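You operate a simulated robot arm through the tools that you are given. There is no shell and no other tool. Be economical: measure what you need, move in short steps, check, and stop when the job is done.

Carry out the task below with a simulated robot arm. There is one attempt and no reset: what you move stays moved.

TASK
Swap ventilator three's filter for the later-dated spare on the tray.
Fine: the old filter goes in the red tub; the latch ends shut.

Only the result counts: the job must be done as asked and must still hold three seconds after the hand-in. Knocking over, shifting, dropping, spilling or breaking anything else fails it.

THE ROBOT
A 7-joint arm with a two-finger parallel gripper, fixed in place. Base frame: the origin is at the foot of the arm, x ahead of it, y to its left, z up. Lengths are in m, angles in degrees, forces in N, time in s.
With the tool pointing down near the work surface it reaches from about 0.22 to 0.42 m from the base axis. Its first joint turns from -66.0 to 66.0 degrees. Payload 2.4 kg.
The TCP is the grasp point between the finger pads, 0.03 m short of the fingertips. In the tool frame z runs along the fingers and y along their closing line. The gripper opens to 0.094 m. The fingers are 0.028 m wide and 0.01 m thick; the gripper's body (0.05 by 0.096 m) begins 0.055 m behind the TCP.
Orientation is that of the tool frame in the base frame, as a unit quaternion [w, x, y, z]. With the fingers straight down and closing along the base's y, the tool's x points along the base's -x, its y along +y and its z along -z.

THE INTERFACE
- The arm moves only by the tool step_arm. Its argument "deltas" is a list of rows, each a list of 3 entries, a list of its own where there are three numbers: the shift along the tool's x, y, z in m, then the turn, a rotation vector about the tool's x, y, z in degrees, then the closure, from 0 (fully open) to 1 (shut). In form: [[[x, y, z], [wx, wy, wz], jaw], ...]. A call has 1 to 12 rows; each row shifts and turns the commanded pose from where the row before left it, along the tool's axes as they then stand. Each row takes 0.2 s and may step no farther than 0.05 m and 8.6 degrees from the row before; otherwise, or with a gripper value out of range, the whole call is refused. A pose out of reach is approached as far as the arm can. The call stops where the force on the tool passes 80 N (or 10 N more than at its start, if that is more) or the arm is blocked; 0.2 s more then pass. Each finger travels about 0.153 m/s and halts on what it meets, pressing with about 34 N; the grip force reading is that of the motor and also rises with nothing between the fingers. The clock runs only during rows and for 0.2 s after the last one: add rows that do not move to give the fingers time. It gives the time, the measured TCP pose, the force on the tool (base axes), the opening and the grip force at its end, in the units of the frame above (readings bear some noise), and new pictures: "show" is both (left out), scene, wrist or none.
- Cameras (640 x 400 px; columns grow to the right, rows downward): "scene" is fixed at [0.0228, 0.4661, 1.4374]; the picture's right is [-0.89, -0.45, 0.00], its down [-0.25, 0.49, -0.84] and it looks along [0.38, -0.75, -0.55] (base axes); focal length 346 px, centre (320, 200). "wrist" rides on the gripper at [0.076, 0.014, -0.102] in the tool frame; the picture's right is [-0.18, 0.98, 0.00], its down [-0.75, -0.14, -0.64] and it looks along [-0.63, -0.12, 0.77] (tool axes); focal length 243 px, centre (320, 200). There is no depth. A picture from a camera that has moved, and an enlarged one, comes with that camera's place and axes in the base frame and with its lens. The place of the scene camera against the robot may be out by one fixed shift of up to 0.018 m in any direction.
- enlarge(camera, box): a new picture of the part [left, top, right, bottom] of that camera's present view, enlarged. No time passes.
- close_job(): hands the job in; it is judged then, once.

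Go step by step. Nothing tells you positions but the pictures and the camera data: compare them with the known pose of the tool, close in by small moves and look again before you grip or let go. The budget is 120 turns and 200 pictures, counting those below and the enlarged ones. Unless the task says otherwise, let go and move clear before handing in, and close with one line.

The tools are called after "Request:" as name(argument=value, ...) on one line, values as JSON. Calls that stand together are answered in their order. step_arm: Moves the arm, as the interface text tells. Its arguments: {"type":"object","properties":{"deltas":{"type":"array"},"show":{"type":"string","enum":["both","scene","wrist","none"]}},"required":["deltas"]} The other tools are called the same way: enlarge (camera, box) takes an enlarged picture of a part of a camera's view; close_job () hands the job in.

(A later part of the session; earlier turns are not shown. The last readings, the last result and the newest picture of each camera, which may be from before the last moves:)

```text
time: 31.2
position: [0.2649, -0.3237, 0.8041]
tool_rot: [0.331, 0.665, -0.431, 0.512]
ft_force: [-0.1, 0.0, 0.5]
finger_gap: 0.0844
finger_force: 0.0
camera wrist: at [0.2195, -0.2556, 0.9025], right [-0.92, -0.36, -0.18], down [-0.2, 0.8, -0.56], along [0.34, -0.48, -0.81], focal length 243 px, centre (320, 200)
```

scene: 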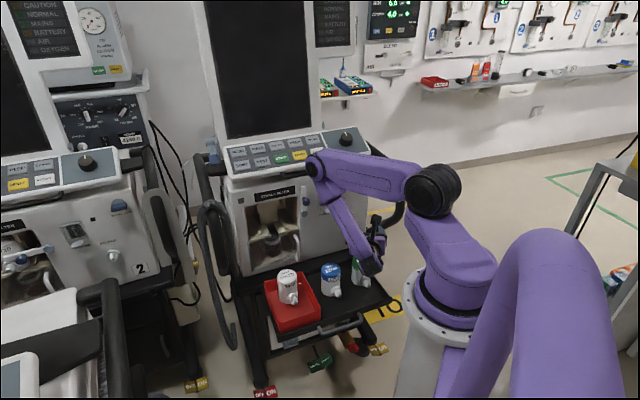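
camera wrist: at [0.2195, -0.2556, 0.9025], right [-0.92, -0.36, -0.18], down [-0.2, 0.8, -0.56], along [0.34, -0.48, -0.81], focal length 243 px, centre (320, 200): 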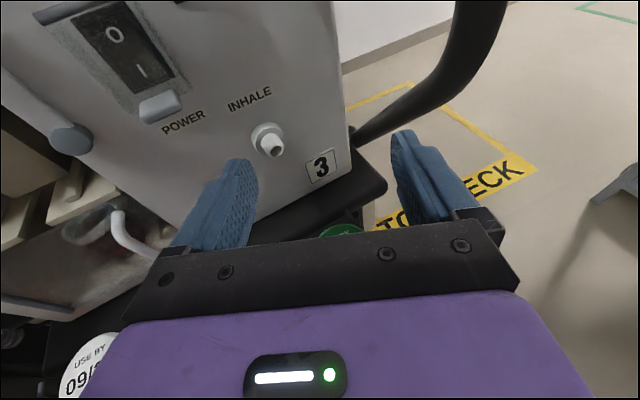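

15° works too. I try reducing the yaw offset by 8° so the nozzle lies better between the fingers.

Request:
step_arm(deltas=[[[0, 0, 0], [7.73, 0, -2.07], 0.1], [[0, 0, 0], [0, 0, 0], 0.1]], show="wrist")

```text
time: 31.8
position: [0.2647, -0.3219, 0.8023]
tool_rot: [0.294, 0.694, -0.384, 0.534]
ft_force: [-0.2, 0.7, -0.7]
finger_gap: 0.0847
finger_force: 0.1
camera wrist: at [0.2106, -0.2627, 0.9024], right [-0.86, -0.48, -0.18], down [-0.31, 0.77, -0.56], along [0.41, -0.43, -0.81], focal length 243 px, centre (320, 200)
```

wrist: 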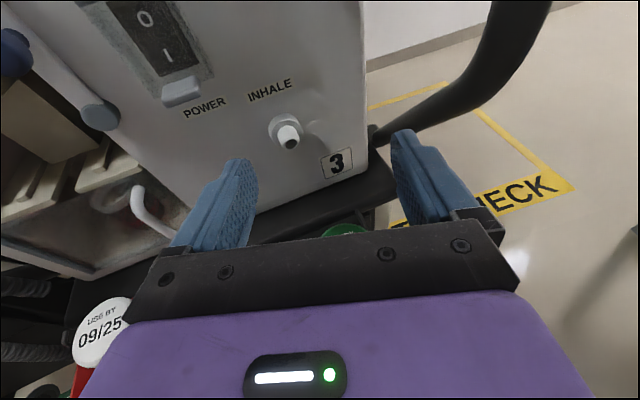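

That worked as well; I try 6° more.

Request:
step_arm(deltas=[[[0, 0, 0], [5.8, 0, -1.55], 0.1], [[0, 0, 0], [0, 0, 0], 0.1]], show="wrist")

```text
time: 32.4
position: [0.2804, -0.3177, 0.7993]
tool_rot: [0.267, 0.713, -0.348, 0.547]
ft_force: [0.0, 0.7, 0.3]
finger_gap: 0.0845
finger_force: 0.1
out of reach, approached as far as the arm can: row 1
camera wrist: at [0.2199, -0.2642, 0.9004], right [-0.81, -0.57, -0.18], down [-0.39, 0.73, -0.56], along [0.45, -0.38, -0.81], focal length 243 px, centre (320, 200)
```

wrist: 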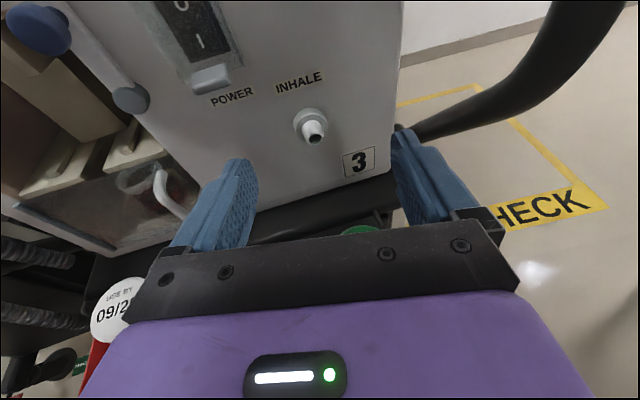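

Out of reach again, so I return 8° (18° offset) and place the TCP just short of the spare's axis at base (0.270, -0.328), lowering to z 0.74.

Request:
step_arm(deltas=[[[0, 0, 0], [-7.73, 0, 2.07], 0.1], [[-0.0021, 0.0141, -0.008], [0, 0, 0], 0.1], [[-0.029, 0, 0.0078], [0, 0, 0], 0.1], [[-0.029, 0, 0.0078], [0, 0, 0], 0.1], [[0, 0, 0], [0, 0, 0], 0.1]])

Request:
enlarge(camera="scene", box=[300, 210, 420, 310])

```text
time: 33.6
position: [0.2633, -0.3175, 0.7392]
tool_rot: [0.304, 0.687, -0.397, 0.527]
ft_force: [-0.4, 0.5, -0.6]
finger_gap: 0.0845
finger_force: 0.2
camera wrist: at [0.2104, -0.2562, 0.8392], right [-0.87, -0.45, -0.18], down [-0.29, 0.78, -0.56], along [0.39, -0.44, -0.81], focal length 243 px, centre (320, 200)
```

scene: 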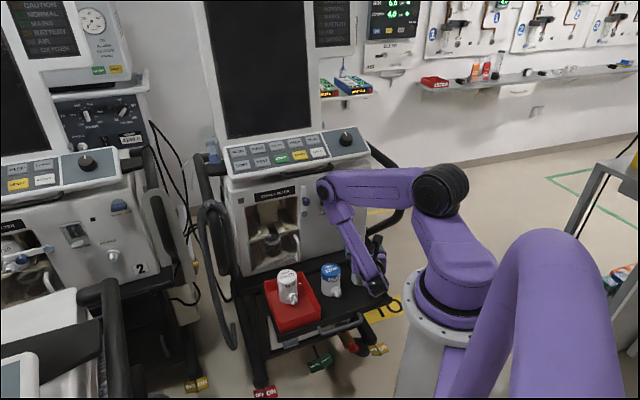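
wrist: 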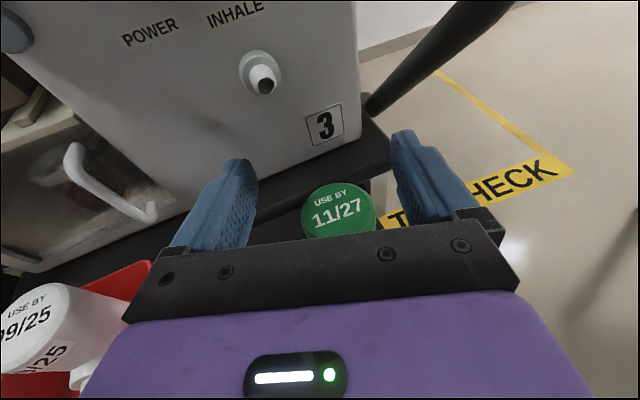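

```text
4.00 times, centred on (360, 260) of scene
camera zoom: at [0.0228, 0.4661, 1.4374], right [-0.89, -0.45, 0.0], down [-0.25, 0.49, -0.84], along [0.38, -0.75, -0.55], focal length 1382 px, centre (160, -40)
```

zoom: 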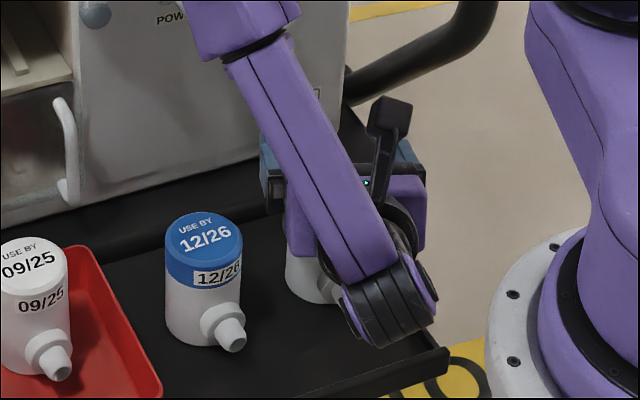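

The spare's cap lies between the fingers, about 5 mm right of centre. I correct that, then descend vertically around it to z about 0.655.

Request:
step_arm(deltas=[[[0.0008, 0.005, 0.003], [0, 0, 0], 0.1], [[-0.029, 0, 0.0078], [0, 0, 0], 0.1], [[-0.029, 0, 0.0078], [0, 0, 0], 0.1], [[-0.0145, 0, 0.0039], [0, 0, 0], 0.1], [[-0.009, 0, 0.0024], [0, 0, 0], 0.1], [[0, 0, 0], [0, 0, 0], 0.1]])

Request:
enlarge(camera="scene", box=[300, 210, 420, 310])

```text
time: 35.0
position: [0.2658, -0.3234, 0.6705]
tool_rot: [0.303, 0.688, -0.397, 0.527]
ft_force: [0.1, 0.8, 0.1]
finger_gap: 0.0848
finger_force: 0.1
out of reach, approached as far as the arm can: row 4, 5
camera wrist: at [0.2128, -0.2626, 0.7705], right [-0.87, -0.45, -0.18], down [-0.29, 0.78, -0.56], along [0.39, -0.44, -0.81], focal length 243 px, centre (320, 200)
```

scene: 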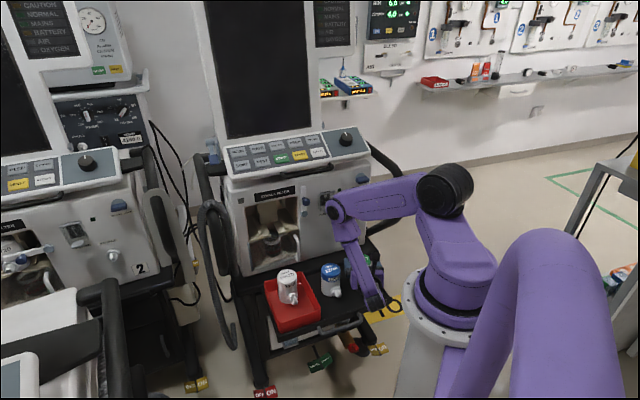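
wrist: 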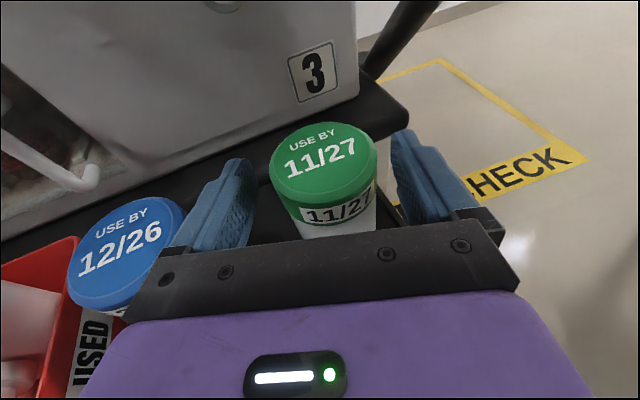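

```text
4.00 times, centred on (360, 260) of scene
camera zoom: at [0.0228, 0.4661, 1.4374], right [-0.89, -0.45, 0.0], down [-0.25, 0.49, -0.84], along [0.38, -0.75, -0.55], focal length 1382 px, centre (160, -40)
```

zoom: 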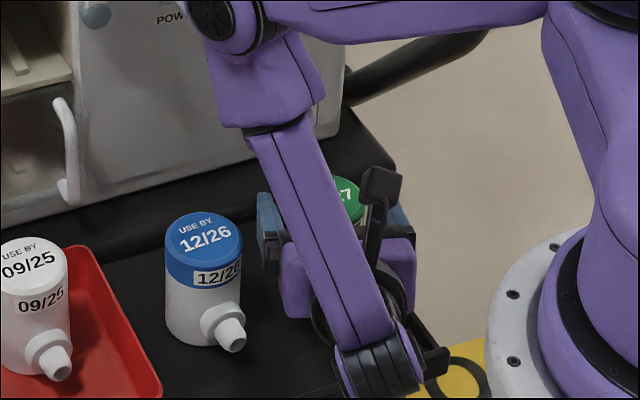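

The arm reaches its limit at z 0.67, which is too high on the spare for the bay's rails. Adding 7.5° of pitch should let me go about 15 mm lower.

Request:
step_arm(deltas=[[[0, 0, 0], [0, -7.5, 0], 0.1], [[-0.0065, 0, 0.0027], [0, 0, 0], 0.1], [[-0.0065, 0, 0.0027], [0, 0, 0], 0.1], [[0, 0, 0], [0, 0, 0], 0.1]])

```text
time: 36.0
position: [0.2651, -0.3246, 0.6567]
tool_rot: [0.278, 0.72, -0.416, 0.481]
ft_force: [0.7, -0.6, 0.5]
finger_gap: 0.0845
finger_force: 0.0
camera wrist: at [0.2196, -0.275, 0.766], right [-0.89, -0.43, -0.17], down [-0.32, 0.83, -0.45], along [0.34, -0.34, -0.88], focal length 243 px, centre (320, 200)
```

scene: 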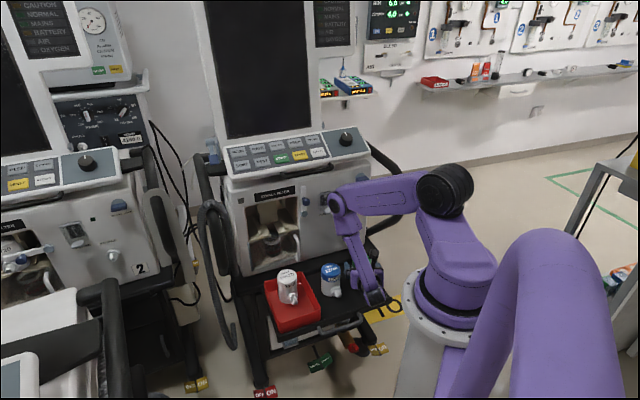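
wrist: 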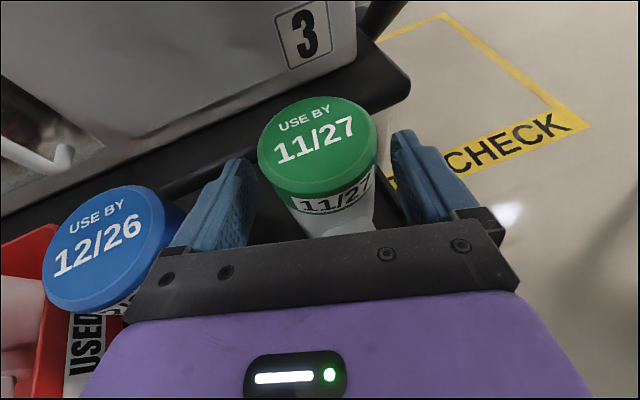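

The spare is well centred between the pads. I go 4 mm lower and close.

Request:
step_arm(deltas=[[[-0.0037, 0, 0.0015], [0, 0, 0], 0.1], [[0, 0, 0], [0, 0, 0], 0.3], [[0, 0, 0], [0, 0, 0], 0.6], [[0, 0, 0], [0, 0, 0], 1], [[0, 0, 0], [0, 0, 0], 1]], show="wrist")

```text
time: 37.2
position: [0.2655, -0.3244, 0.6538]
tool_rot: [0.277, 0.72, -0.416, 0.481]
ft_force: [-0.5, -0.2, -0.1]
finger_gap: 0.0578
finger_force: 33.9
camera wrist: at [0.2195, -0.275, 0.7621], right [-0.89, -0.43, -0.17], down [-0.32, 0.83, -0.45], along [0.34, -0.34, -0.88], focal length 243 px, centre (320, 200)
```

wrist: 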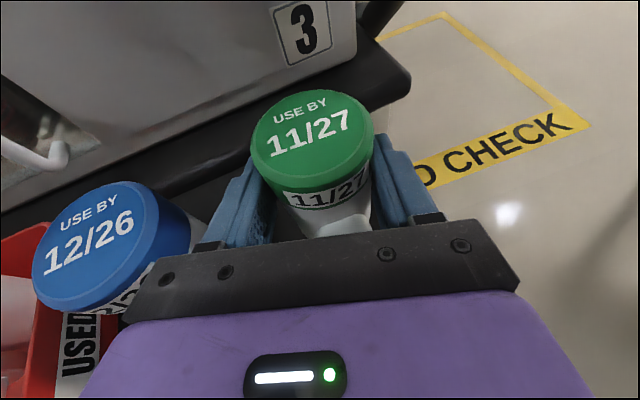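

Gripped (57.8 mm). I lift it clear to z 0.80 and carry it sideways to stand in front of the bay.

Request:
step_arm(deltas=[[[0.0185, 0, -0.0077], [0, 0, 0], 1], [[0.0393, 0, -0.0163], [0, 0, 0], 1], [[0.0393, 0, -0.0163], [0, 0, 0], 1], [[0.0385, 0, -0.016], [0, 0, 0], 1], [[-0.0034, -0.0386, -0.0083], [0, 0, 0], 1], [[-0.0034, -0.0386, -0.0083], [0, 0, 0], 1], [[-0.0034, -0.0386, -0.0083], [0, 0, 0], 1], [[-0.0034, -0.0386, -0.0083], [0, 0, 0], 1], [[-0.0034, -0.0386, -0.0083], [0, 0, 0], 1], [[-0.0034, -0.0386, -0.0083], [0, 0, 0], 1], [[0, 0, 0], [0, 0, 0], 1]])

```text
time: 39.6
position: [0.4376, -0.1622, 0.8011]
tool_rot: [0.277, 0.72, -0.415, 0.481]
ft_force: [0.1, 0.4, -0.3]
finger_gap: 0.058
finger_force: 34.4
camera wrist: at [0.3929, -0.1122, 0.9104], right [-0.89, -0.43, -0.17], down [-0.32, 0.83, -0.45], along [0.34, -0.34, -0.88], focal length 243 px, centre (320, 200)
```

scene: 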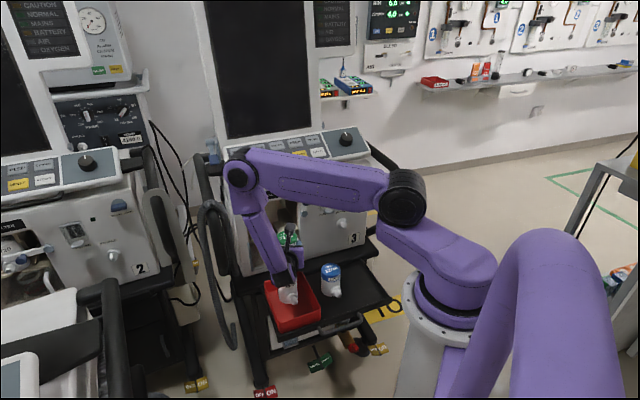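
wrist: 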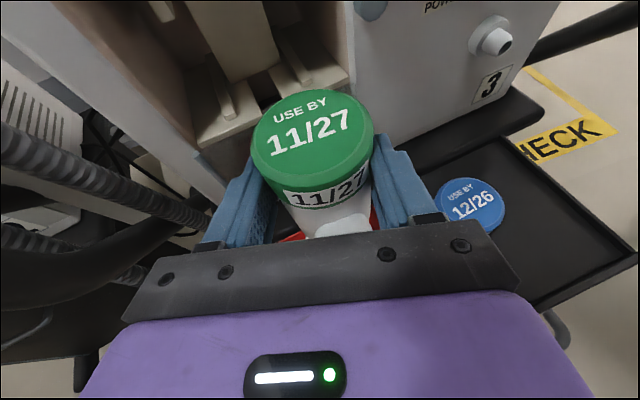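

The green spare is held in front of the bay with its axis near a -0.168. I correct the offset, raise to slot height, move closer and check alignment with the rails.

Request:
step_arm(deltas=[[[0.0177, -0.0062, -0.0095], [0, 0, 0], 1], [[0.011, -0.0093, 0.0264], [0, 0, 0], 1], [[0.011, -0.0093, 0.0264], [0, 0, 0], 1], [[0, 0, 0], [0, 0, 0], 1]])

Request:
enlarge(camera="scene", box=[220, 180, 340, 280])

```text
time: 40.6
position: [0.4872, -0.1982, 0.8214]
tool_rot: [0.278, 0.72, -0.416, 0.481]
ft_force: [-0.8, 0.8, -0.9]
finger_gap: 0.0579
finger_force: 34.3
camera wrist: at [0.4417, -0.1484, 0.9308], right [-0.89, -0.43, -0.17], down [-0.32, 0.83, -0.45], along [0.34, -0.34, -0.88], focal length 243 px, centre (320, 200)
```

scene: 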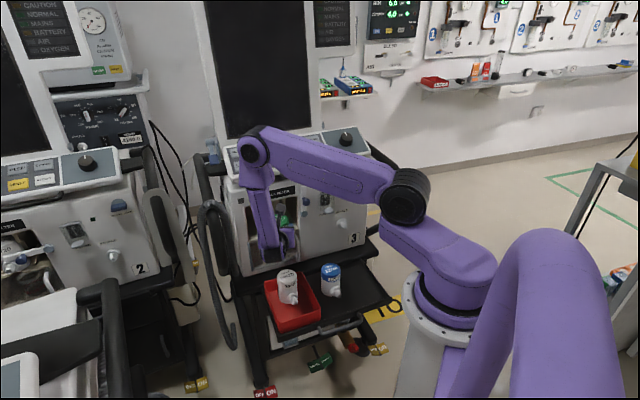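
wrist: 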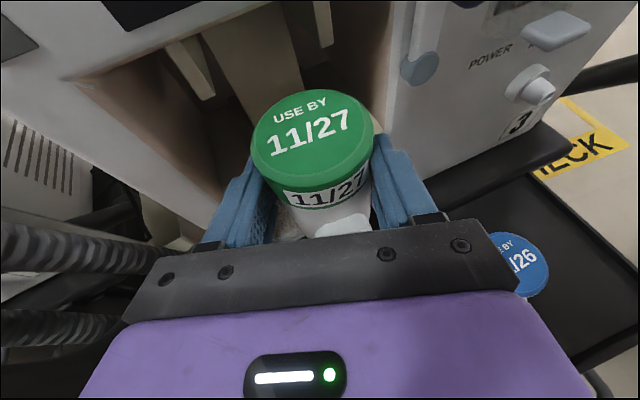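

```text
4.00 times, centred on (280, 230) of scene
camera zoom: at [0.0228, 0.4661, 1.4374], right [-0.89, -0.45, 0.0], down [-0.25, 0.49, -0.84], along [0.38, -0.75, -0.55], focal length 1382 px, centre (480, 80)
```

zoom: 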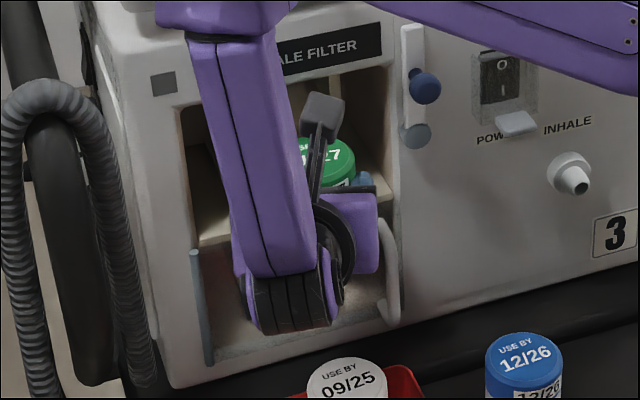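

Alignment looks right: the rail gap is centred near a -0.178 and the spare near -0.174. I nudge 2 mm left and go in 5 cm.

Request:
step_arm(deltas=[[[0.009, -0.0087, 0.0217], [0, 0, 0], 1], [[0.009, -0.0087, 0.0217], [0, 0, 0], 1], [[0, 0, 0], [0, 0, 0], 1]], show="wrist")

```text
time: 41.4
position: [0.5235, -0.2316, 0.8213]
tool_rot: [0.28, 0.72, -0.418, 0.479]
ft_force: [-21.3, 1.7, 11.1]
finger_gap: 0.0582
finger_force: 34.1
camera wrist: at [0.4783, -0.182, 0.9304], right [-0.89, -0.43, -0.17], down [-0.32, 0.83, -0.45], along [0.33, -0.35, -0.88], focal length 243 px, centre (320, 200)
```

wrist: 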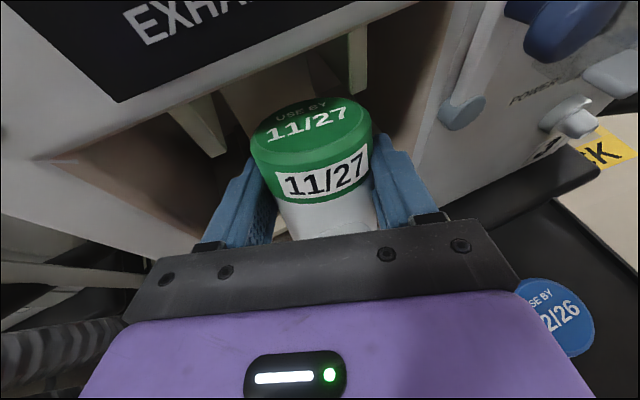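

There is contact (about 24 N) and the filter has tilted slightly in the grip, so something met its lower or left edge. I look closely before moving on.

Request:
enlarge(camera="wrist", box=[150, 60, 450, 250])

Request:
enlarge(camera="scene", box=[220, 180, 340, 280])

```text
2.11 times, centred on (300, 155) of wrist
camera zoom: at [0.4783, -0.182, 0.9304], right [-0.89, -0.43, -0.17], down [-0.32, 0.83, -0.45], along [0.33, -0.35, -0.88], focal length 511 px, centre (362, 295)
```

zoom: 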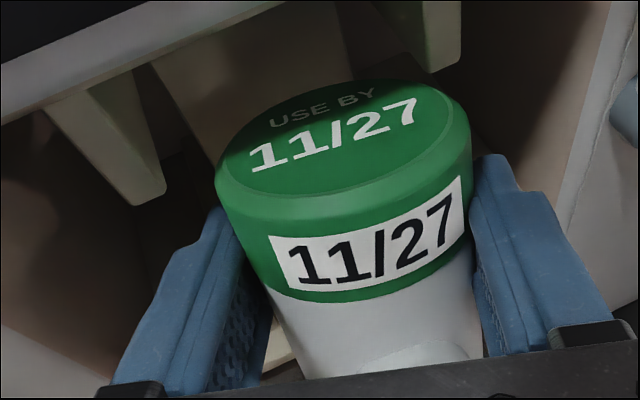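

```text
4.00 times, centred on (280, 230) of scene
camera zoom: at [0.0222, 0.4662, 1.4374], right [-0.89, -0.45, 0.0], down [-0.25, 0.49, -0.84], along [0.38, -0.75, -0.55], focal length 1382 px, centre (480, 80)
```

zoom: 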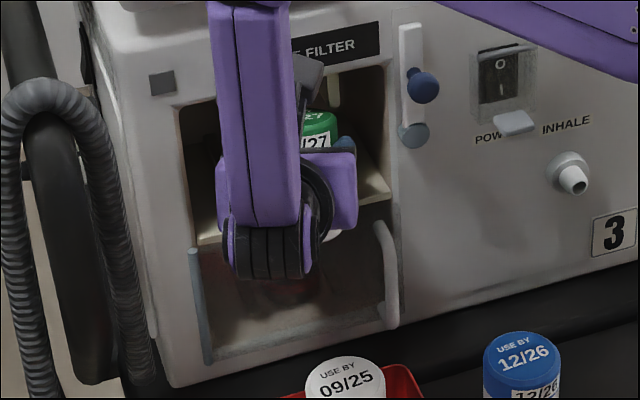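

The filter's bottom edge hit the shelf front and rotated it top-forward in the grip. I'll back out 4 cm and rise, then level it by pitching the tool up by the same amount.

Request:
step_arm(deltas=[[[-0.0073, 0.0062, -0.0176], [0, 0, 0], 1], [[-0.0073, 0.0062, -0.0176], [0, 0, 0], 1], [[0.0111, 0, -0.0046], [0, 0, 0], 1], [[0, 0, 0], [0, 0, 0], 1]])

Request:
enlarge(camera="wrist", box=[150, 60, 450, 250])

```text
time: 42.4
position: [0.4961, -0.2017, 0.8327]
tool_rot: [0.277, 0.72, -0.416, 0.481]
ft_force: [-0.6, 0.3, -0.8]
finger_gap: 0.0581
finger_force: 33.7
camera wrist: at [0.4508, -0.1525, 0.9424], right [-0.89, -0.43, -0.17], down [-0.32, 0.83, -0.45], along [0.34, -0.34, -0.88], focal length 243 px, centre (320, 200)
```

scene: 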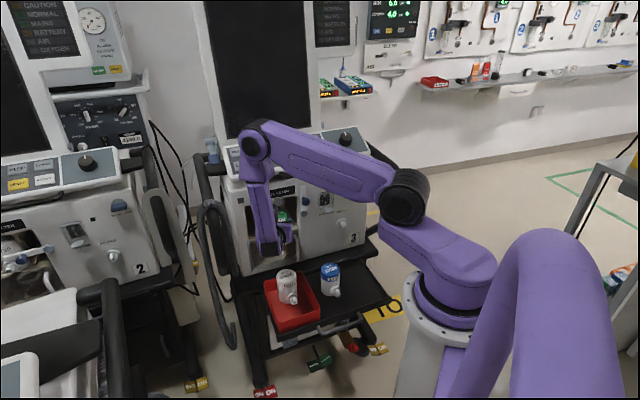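
wrist: 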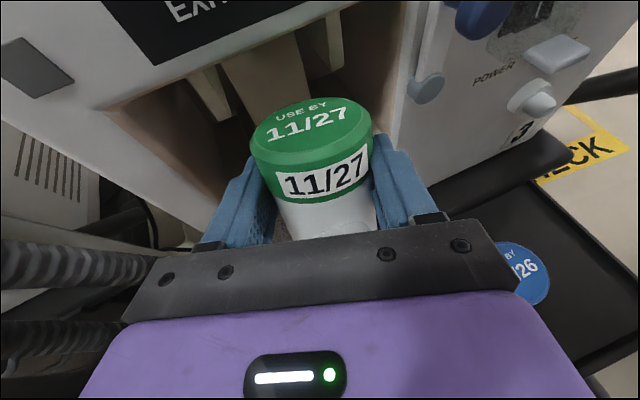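

```text
2.11 times, centred on (300, 155) of wrist
camera zoom: at [0.4508, -0.1525, 0.9424], right [-0.89, -0.43, -0.17], down [-0.32, 0.83, -0.45], along [0.34, -0.34, -0.88], focal length 511 px, centre (362, 295)
```

zoom: 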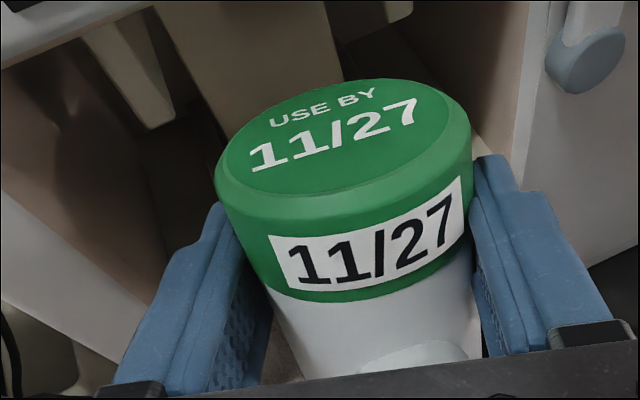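

In the tool frame the filter now looks just as the old one did when gripped level, so the tilt is about 22°. I pitch the tool up 22.5° to bring it upright, and check.

Request:
step_arm(deltas=[[[0, 0, 0], [0, 7.5, 0], 1], [[0, 0, 0], [0, 7.5, 0], 1], [[0, 0, 0], [0, 7.5, 0], 1], [[0, 0, 0], [0, 0, 0], 1]])

Request:
enlarge(camera="wrist", box=[150, 60, 450, 250])

Request:
enlarge(camera="scene", box=[220, 170, 340, 270])

```text
time: 43.4
position: [0.4978, -0.2008, 0.8327]
tool_rot: [0.353, 0.612, -0.353, 0.613]
ft_force: [0.0, 1.1, -1.8]
finger_gap: 0.0579
finger_force: 34.6
camera wrist: at [0.4324, -0.1205, 0.9084], right [-0.85, -0.49, -0.19], down [-0.2, 0.63, -0.75], along [0.49, -0.6, -0.63], focal length 243 px, centre (320, 200)
```

scene: 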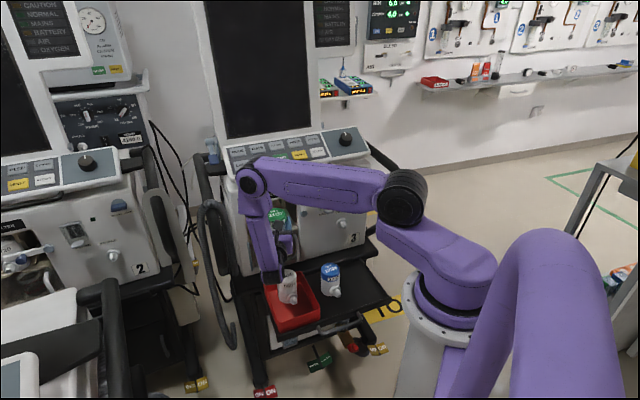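
wrist: 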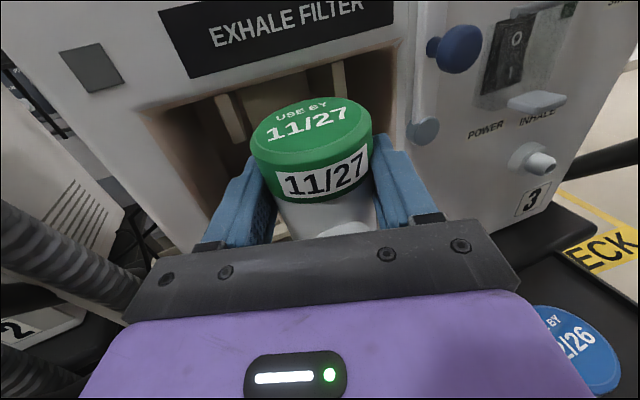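

```text
2.11 times, centred on (300, 155) of wrist
camera zoom: at [0.4324, -0.1205, 0.9084], right [-0.85, -0.49, -0.19], down [-0.2, 0.63, -0.75], along [0.49, -0.6, -0.63], focal length 511 px, centre (362, 295)
```

zoom: 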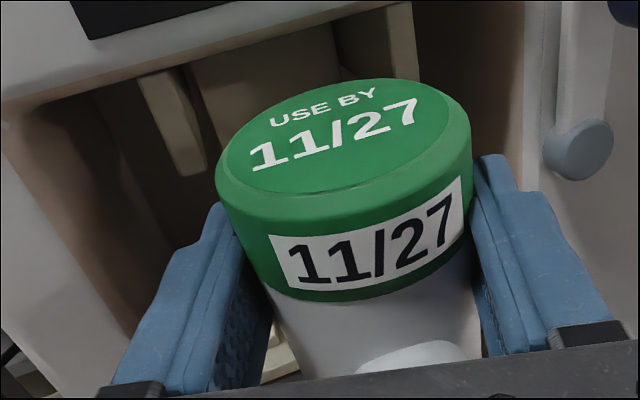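

```text
4.00 times, centred on (280, 220) of scene
camera zoom: at [0.0228, 0.4661, 1.4374], right [-0.89, -0.45, 0.0], down [-0.25, 0.49, -0.84], along [0.38, -0.75, -0.55], focal length 1382 px, centre (480, 120)
```

zoom: 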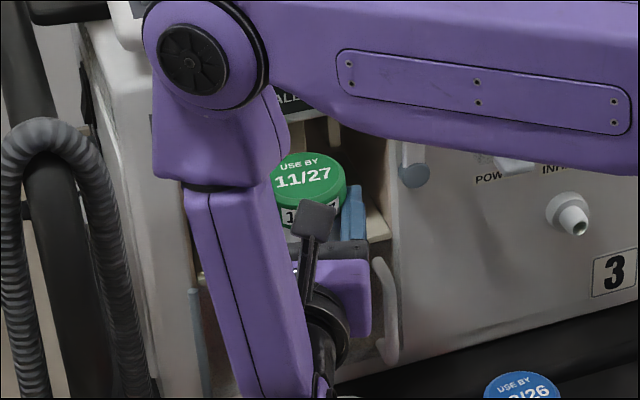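

The filter is upright again and the tool level. Its top sits 37 mm above the TCP (the old one 40 mm), so the seated TCP should be about z 0.814, b 0.579. I enter slightly high, at z 0.82.

Request:
step_arm(deltas=[[[-0.0127, 0.0038, 0.0012], [0, 0, 0], 1], [[0, -0.0062, 0.019], [0, 0, 0], 1], [[0, -0.0046, 0.0143], [0, 0, 0], 1], [[0, 0, 0], [0, 0, 0], 1]], show="wrist")

Request:
enlarge(camera="wrist", box=[150, 60, 450, 250])

```text
time: 44.4
position: [0.5183, -0.2292, 0.8187]
tool_rot: [0.354, 0.612, -0.353, 0.613]
ft_force: [-0.6, 0.2, -0.9]
finger_gap: 0.0578
finger_force: 34.3
camera wrist: at [0.4551, -0.1476, 0.8945], right [-0.85, -0.49, -0.18], down [-0.2, 0.63, -0.75], along [0.49, -0.6, -0.63], focal length 243 px, centre (320, 200)
```

wrist: 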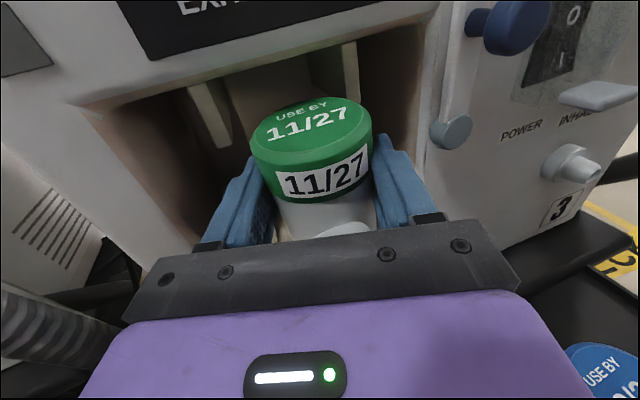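

```text
2.11 times, centred on (300, 155) of wrist
camera zoom: at [0.4551, -0.1476, 0.8945], right [-0.85, -0.49, -0.18], down [-0.2, 0.63, -0.75], along [0.49, -0.6, -0.63], focal length 511 px, centre (362, 295)
```

zoom: 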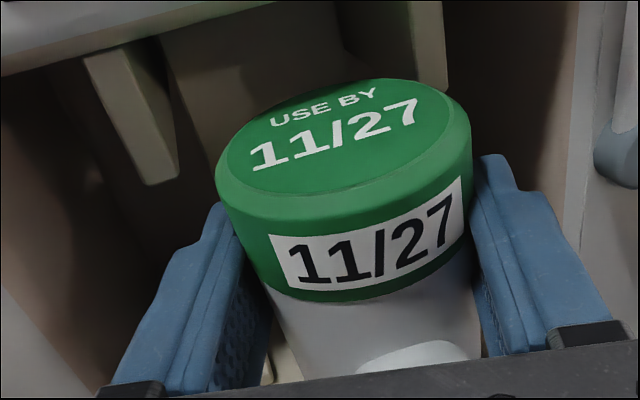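

No contact, and the rails straddle the cap evenly within 2–3 mm. I shift 2 mm left and go in another 2 cm.

Request:
step_arm(deltas=[[[0, -0.005, 0.0092], [0, 0, 0], 1], [[0, -0.0031, 0.0092], [0, 0, 0], 1], [[0, 0, 0], [0, 0, 0], 1]], show="wrist")

```text
time: 45.2
position: [0.5352, -0.2391, 0.8185]
tool_rot: [0.352, 0.613, -0.353, 0.613]
ft_force: [0.7, 1.9, -2.4]
finger_gap: 0.0577
finger_force: 34.0
camera wrist: at [0.4716, -0.1593, 0.8951], right [-0.85, -0.49, -0.19], down [-0.2, 0.63, -0.75], along [0.49, -0.6, -0.63], focal length 243 px, centre (320, 200)
```

wrist: 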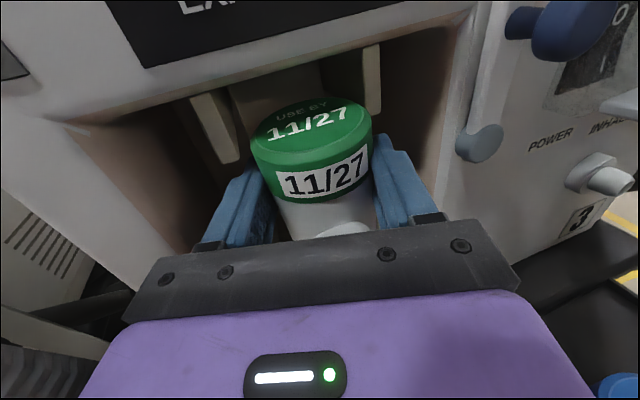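

It enters freely, past the shelf edge. About 2 cm remain; I go in in small steps.

Request:
step_arm(deltas=[[[0, -0.0015, 0.0075], [0, 0, 0], 1], [[0, -0.0018, 0.0075], [0, 0, 0], 1], [[0, 0, 0], [0, 0, 0], 1]], show="wrist")

```text
time: 46.0
position: [0.5466, -0.2504, 0.8199]
tool_rot: [0.351, 0.613, -0.352, 0.614]
ft_force: [3.8, 8.9, 0.1]
finger_gap: 0.0579
finger_force: 34.1
camera wrist: at [0.4826, -0.1696, 0.8954], right [-0.85, -0.5, -0.19], down [-0.2, 0.63, -0.75], along [0.49, -0.6, -0.63], focal length 243 px, centre (320, 200)
```

wrist: 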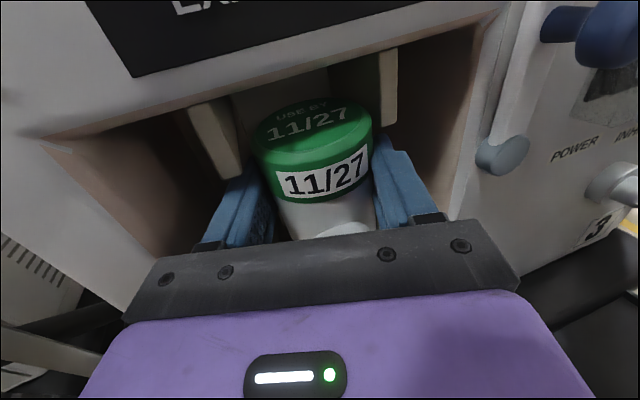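

There is a light touch on the right rail. I shift 2 mm left while going in the last 5 mm, then lower 3 mm.

Request:
step_arm(deltas=[[[0, -0.0034, 0.0042], [0, 0, 0], 1], [[-0.003, 0, 0], [0, 0, 0], 1], [[0, 0, 0], [0, 0, 0], 1]], show="wrist")

Request:
enlarge(camera="wrist", box=[150, 60, 450, 250])

```text
time: 46.8
position: [0.55, -0.2544, 0.8183]
tool_rot: [0.354, 0.611, -0.354, 0.613]
ft_force: [-4.6, 7.4, 15.1]
finger_gap: 0.0581
finger_force: 33.9
camera wrist: at [0.487, -0.1727, 0.8933], right [-0.85, -0.49, -0.19], down [-0.2, 0.63, -0.76], along [0.49, -0.61, -0.63], focal length 243 px, centre (320, 200)
```

wrist: 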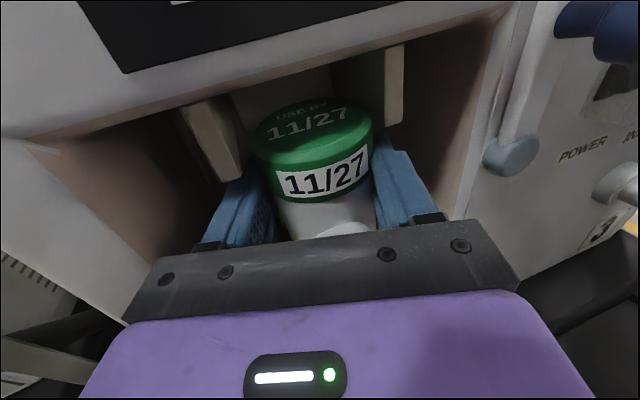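

```text
2.11 times, centred on (300, 155) of wrist
camera zoom: at [0.487, -0.1727, 0.8933], right [-0.85, -0.49, -0.19], down [-0.2, 0.63, -0.76], along [0.49, -0.61, -0.63], focal length 511 px, centre (362, 295)
```

zoom: 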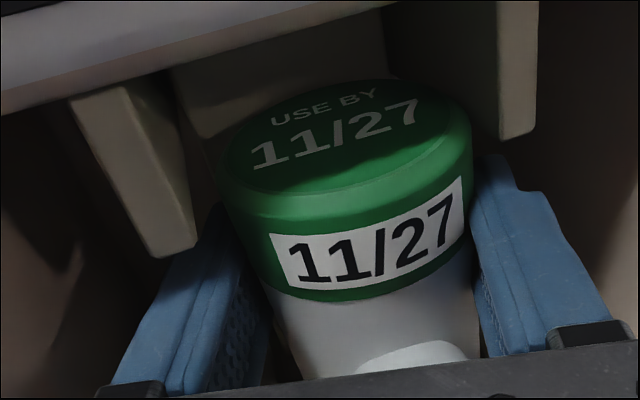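

The filter rests on the shelf (15 N up) at the expected depth. I ease up 1 mm and push 4 mm further to confirm it is against its back stop.

Request:
step_arm(deltas=[[[0.0012, 0, 0], [0, 0, 0], 1], [[0, -0.0012, 0.0038], [0, 0, 0], 1], [[0, 0, 0], [0, 0, 0], 1]], show="none")

```text
time: 47.6
position: [0.5527, -0.2558, 0.817]
tool_rot: [0.353, 0.614, -0.353, 0.612]
ft_force: [-8.0, 8.0, 6.6]
finger_gap: 0.0581
finger_force: 34.2
```

Request:
step_arm(deltas=[[[0, -0.0012, 0.0038], [0, 0, 0], 1], [[0, 0, 0], [0, 0, 0], 1]], show="wrist")

```text
time: 48.2
position: [0.5565, -0.2601, 0.8162]
tool_rot: [0.354, 0.614, -0.354, 0.611]
ft_force: [-13.9, 10.9, -2.0]
finger_gap: 0.0582
finger_force: 34.1
camera wrist: at [0.4925, -0.1783, 0.8927], right [-0.85, -0.49, -0.18], down [-0.2, 0.63, -0.75], along [0.48, -0.6, -0.63], focal length 243 px, centre (320, 200)
```

wrist: 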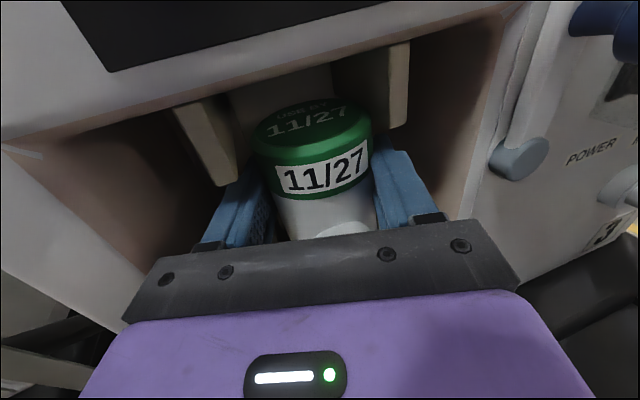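

Request:
enlarge(camera="wrist", box=[150, 60, 450, 250])

Request:
enlarge(camera="scene", box=[220, 170, 340, 270])

```text
2.11 times, centred on (300, 155) of wrist
camera zoom: at [0.4925, -0.1783, 0.8927], right [-0.85, -0.49, -0.18], down [-0.2, 0.63, -0.75], along [0.48, -0.6, -0.63], focal length 511 px, centre (362, 295)
```

zoom: 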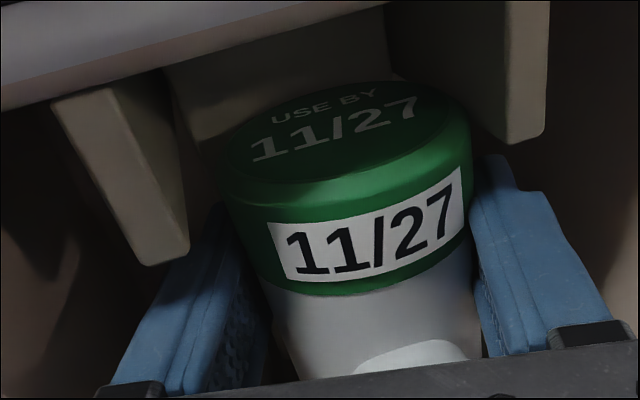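

```text
4.00 times, centred on (280, 220) of scene
camera zoom: at [0.0225, 0.4663, 1.4373], right [-0.89, -0.45, 0.0], down [-0.25, 0.49, -0.84], along [0.38, -0.75, -0.55], focal length 1382 px, centre (480, 120)
```

zoom: 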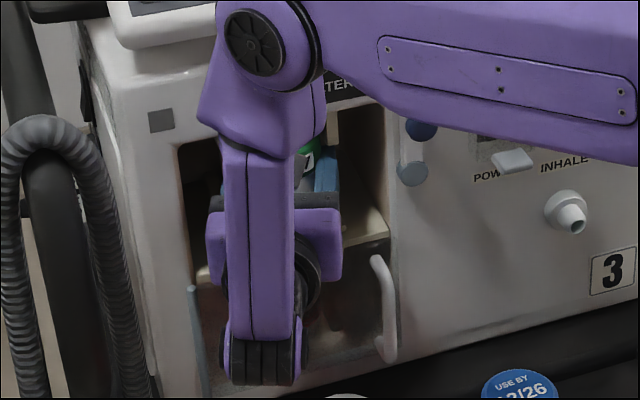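

The filter is in, with perhaps 5° of tilt from pushing against its stop. I release gently and look before retreating.

Request:
step_arm(deltas=[[[0, 0.001, -0.003], [0, 0, 0], 1], [[0, 0, 0], [0, 0, 0], 0.32], [[0, 0, 0], [0, 0, 0], 0.2], [[0, 0, 0], [0, 0, 0], 0.13], [[0, 0, 0], [0, 0, 0], 0.13]], show="wrist")

Request:
enlarge(camera="wrist", box=[150, 60, 450, 250])

```text
time: 49.4
position: [0.5555, -0.2571, 0.8176]
tool_rot: [0.353, 0.612, -0.354, 0.613]
ft_force: [0.4, -1.1, 0.1]
finger_gap: 0.0818
finger_force: 0.0
camera wrist: at [0.4908, -0.176, 0.8936], right [-0.85, -0.49, -0.18], down [-0.2, 0.63, -0.75], along [0.49, -0.6, -0.63], focal length 243 px, centre (320, 200)
```

wrist: 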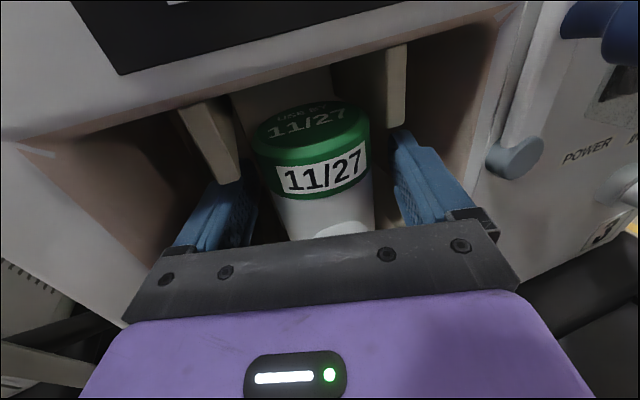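

```text
2.11 times, centred on (300, 155) of wrist
camera zoom: at [0.4908, -0.176, 0.8936], right [-0.85, -0.49, -0.18], down [-0.2, 0.63, -0.75], along [0.49, -0.6, -0.63], focal length 511 px, centre (362, 295)
```

zoom: 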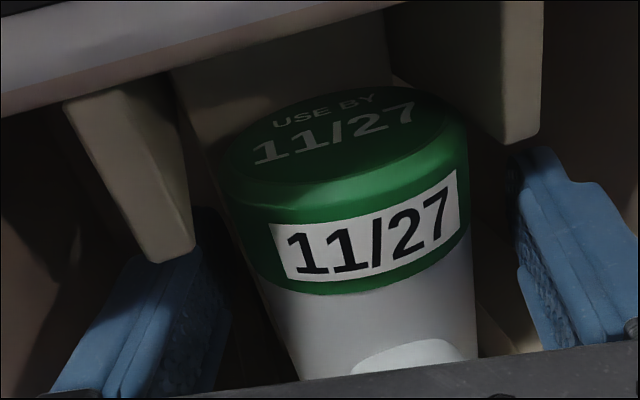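

It stands free. I retreat straight along the tool axis.

Request:
step_arm(deltas=[[[0, 0, -0.02], [0, 0, 0], 0.13], [[0, 0, -0.025], [0, 0, 0], 0.13], [[0, 0, -0.03], [0, 0, 0], 0.13], [[0, 0, -0.04], [0, 0, 0], 0.13], [[0, 0.02, -0.02], [0, 0, 0], 0.13], [[0, 0, 0], [0, 0, 0], 0.13]])

Request:
enlarge(camera="wrist", box=[230, 40, 430, 190])

```text
time: 50.8
position: [0.4707, -0.15, 0.8173]
tool_rot: [0.352, 0.612, -0.353, 0.614]
ft_force: [0.0, 0.0, 0.6]
finger_gap: 0.0816
finger_force: 0.0
camera wrist: at [0.4058, -0.069, 0.8941], right [-0.85, -0.49, -0.19], down [-0.2, 0.63, -0.75], along [0.49, -0.6, -0.63], focal length 243 px, centre (320, 200)
```

scene: 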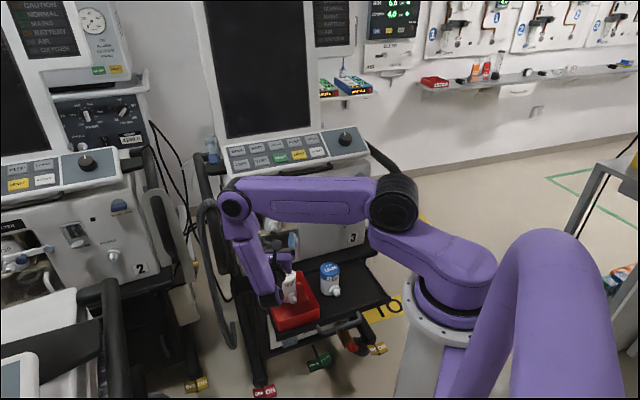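
wrist: 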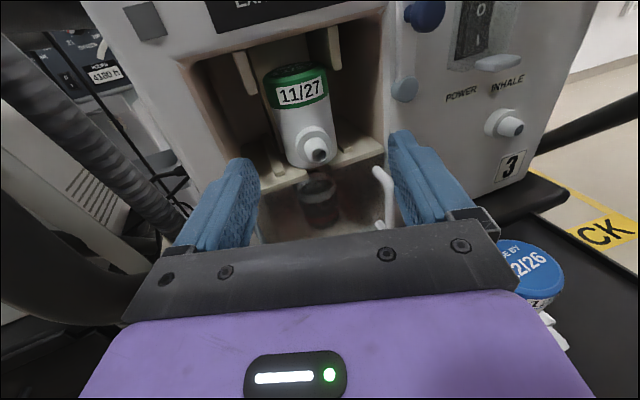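

```text
2.67 times, centred on (330, 115) of wrist
camera zoom: at [0.4058, -0.069, 0.8941], right [-0.85, -0.49, -0.19], down [-0.2, 0.63, -0.75], along [0.49, -0.6, -0.63], focal length 647 px, centre (293, 427)
```

zoom: 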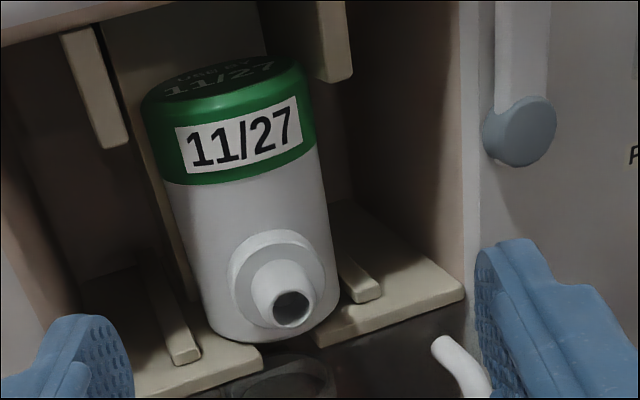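

The green spare is standing between the rails with its nozzle facing out, like the old one. Next I turn the tool back square to the panel and go to the raised knob at about (a -0.079, z 0.875).

Request:
step_arm(deltas=[[[0, 0, 0], [6, 0, 0], 0.4], [[0, 0, 0], [6, 0, 0], 0.4], [[0, 0, 0], [6, 0, 0], 0.4], [[0.02, 0.035, 0], [0, 0, 0], 0.5], [[0.02, 0.035, 0], [0, 0, 0], 0.5], [[0.018, 0.035, 0], [0, 0, 0], 0.55], [[0, 0.019, 0], [0, 0, 0], 0.55], [[0, 0, 0], [0, 0, 0], 0.55]])

```text
time: 52.6
position: [0.3868, -0.2422, 0.8761]
tool_rot: [0.254, 0.66, -0.253, 0.66]
ft_force: [0.0, 0.3, -0.2]
finger_gap: 0.0424
finger_force: 0.0
camera wrist: at [0.3004, -0.1847, 0.9519], right [-0.66, -0.73, -0.18], down [-0.38, 0.53, -0.75], along [0.65, -0.42, -0.63], focal length 243 px, centre (320, 200)
```

scene: 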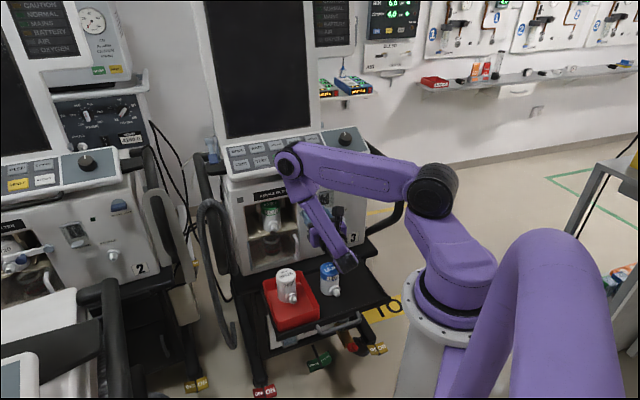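
wrist: 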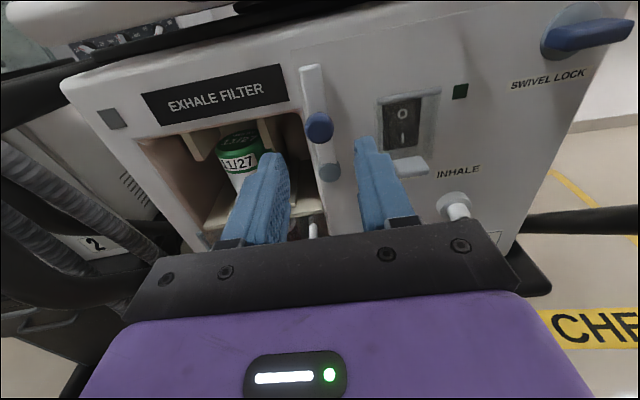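

The view matches my first knob approach, so I repeat it: 3 mm down, 1.5 mm left, 68 mm forward with jaws at about 4 cm.

Request:
step_arm(deltas=[[[-0.003, -0.0015, 0.02], [0, 0, 0], 0.58], [[0, 0, 0.028], [0, 0, 0], 0.58], [[0, 0, 0.02], [0, 0, 0], 0.58], [[0, 0, 0], [0, 0, 0], 0.58]], show="wrist")

```text
time: 53.6
position: [0.4389, -0.2864, 0.8731]
tool_rot: [0.253, 0.66, -0.254, 0.66]
ft_force: [1.1, 0.5, -0.8]
finger_gap: 0.0394
finger_force: 0.0
camera wrist: at [0.3526, -0.2287, 0.9483], right [-0.66, -0.73, -0.18], down [-0.38, 0.53, -0.75], along [0.65, -0.42, -0.63], focal length 243 px, centre (320, 200)
```

wrist: 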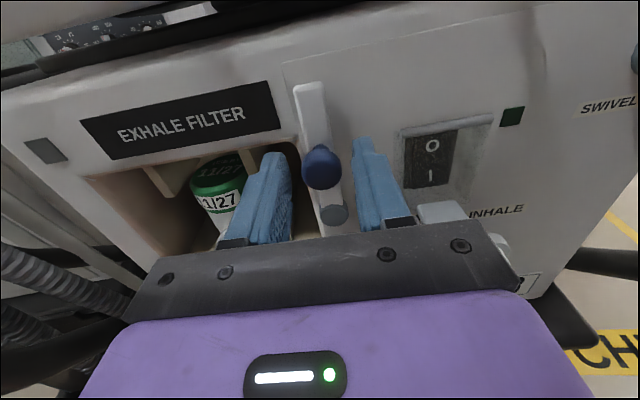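

The knob is between the pads. I close on it and swing it down the same arc, first half.

Request:
step_arm(deltas=[[[0, 0, 0], [0, 0, 0], 1], [[0, 0, 0], [0, 0, 0], 1], [[-0.0009, -0.0104, -0.0005], [0, 0, 0], 1], [[-0.0027, -0.0101, -0.0005], [0, 0, 0], 1], [[-0.0044, -0.0095, -0.0005], [0, 0, 0], 1], [[-0.006, -0.0086, -0.0005], [0, 0, 0], 1], [[-0.0074, -0.0074, 0], [0, 0, 0], 1]], show="wrist")

```text
time: 55.2
position: [0.4675, -0.2511, 0.8524]
tool_rot: [0.254, 0.66, -0.254, 0.66]
ft_force: [-4.6, -6.5, 1.3]
finger_gap: 0.0223
finger_force: 34.3
camera wrist: at [0.3815, -0.1937, 0.9275], right [-0.66, -0.73, -0.18], down [-0.38, 0.54, -0.75], along [0.65, -0.42, -0.63], focal length 243 px, centre (320, 200)
```

wrist: 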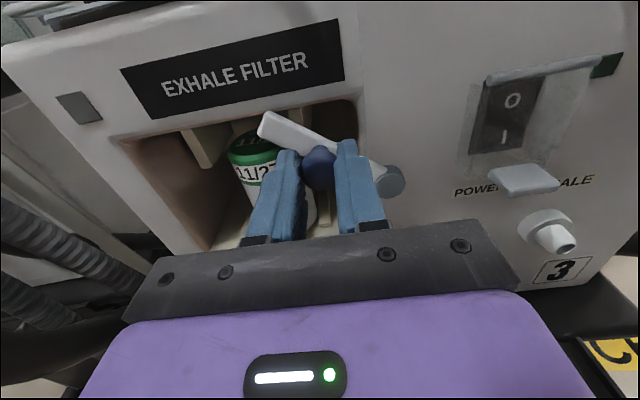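

The latch follows smoothly. I complete the swing to horizontal (original grip was at a -0.138, z 0.817).

Request:
step_arm(deltas=[[[-0.0086, -0.0055, 0], [0, 0, 0], 1], [[-0.0095, -0.004, 0], [0, 0, 0], 1], [[-0.0101, -0.0025, 0], [0, 0, 0], 1], [[-0.0078, -0.0005, 0], [0, 0, 0], 1], [[0, 0, 0], [0, 0, 0], 1]], show="wrist")

```text
time: 56.4
position: [0.4753, -0.2419, 0.8154]
tool_rot: [0.253, 0.661, -0.252, 0.66]
ft_force: [-3.4, -6.5, 3.6]
finger_gap: 0.0223
finger_force: 34.3
camera wrist: at [0.3901, -0.1842, 0.8911], right [-0.66, -0.73, -0.19], down [-0.38, 0.53, -0.75], along [0.65, -0.42, -0.63], focal length 243 px, centre (320, 200)
```

wrist: 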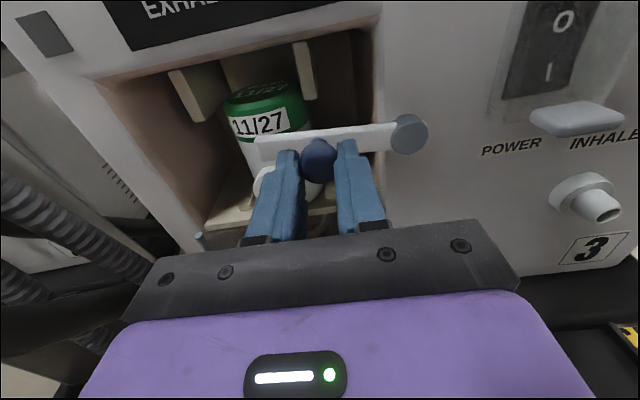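

The bar is horizontal again, as at the start. I press down 3 mm to feel for the closed stop.

Request:
step_arm(deltas=[[[-0.003, 0, 0], [0, 0, 0], 1], [[0, 0, 0], [0, 0, 0], 1]], show="none")

```text
time: 57.0
position: [0.4754, -0.2428, 0.8122]
tool_rot: [0.252, 0.659, -0.254, 0.661]
ft_force: [0.2, -5.8, 3.6]
finger_gap: 0.022
finger_force: 33.8
```

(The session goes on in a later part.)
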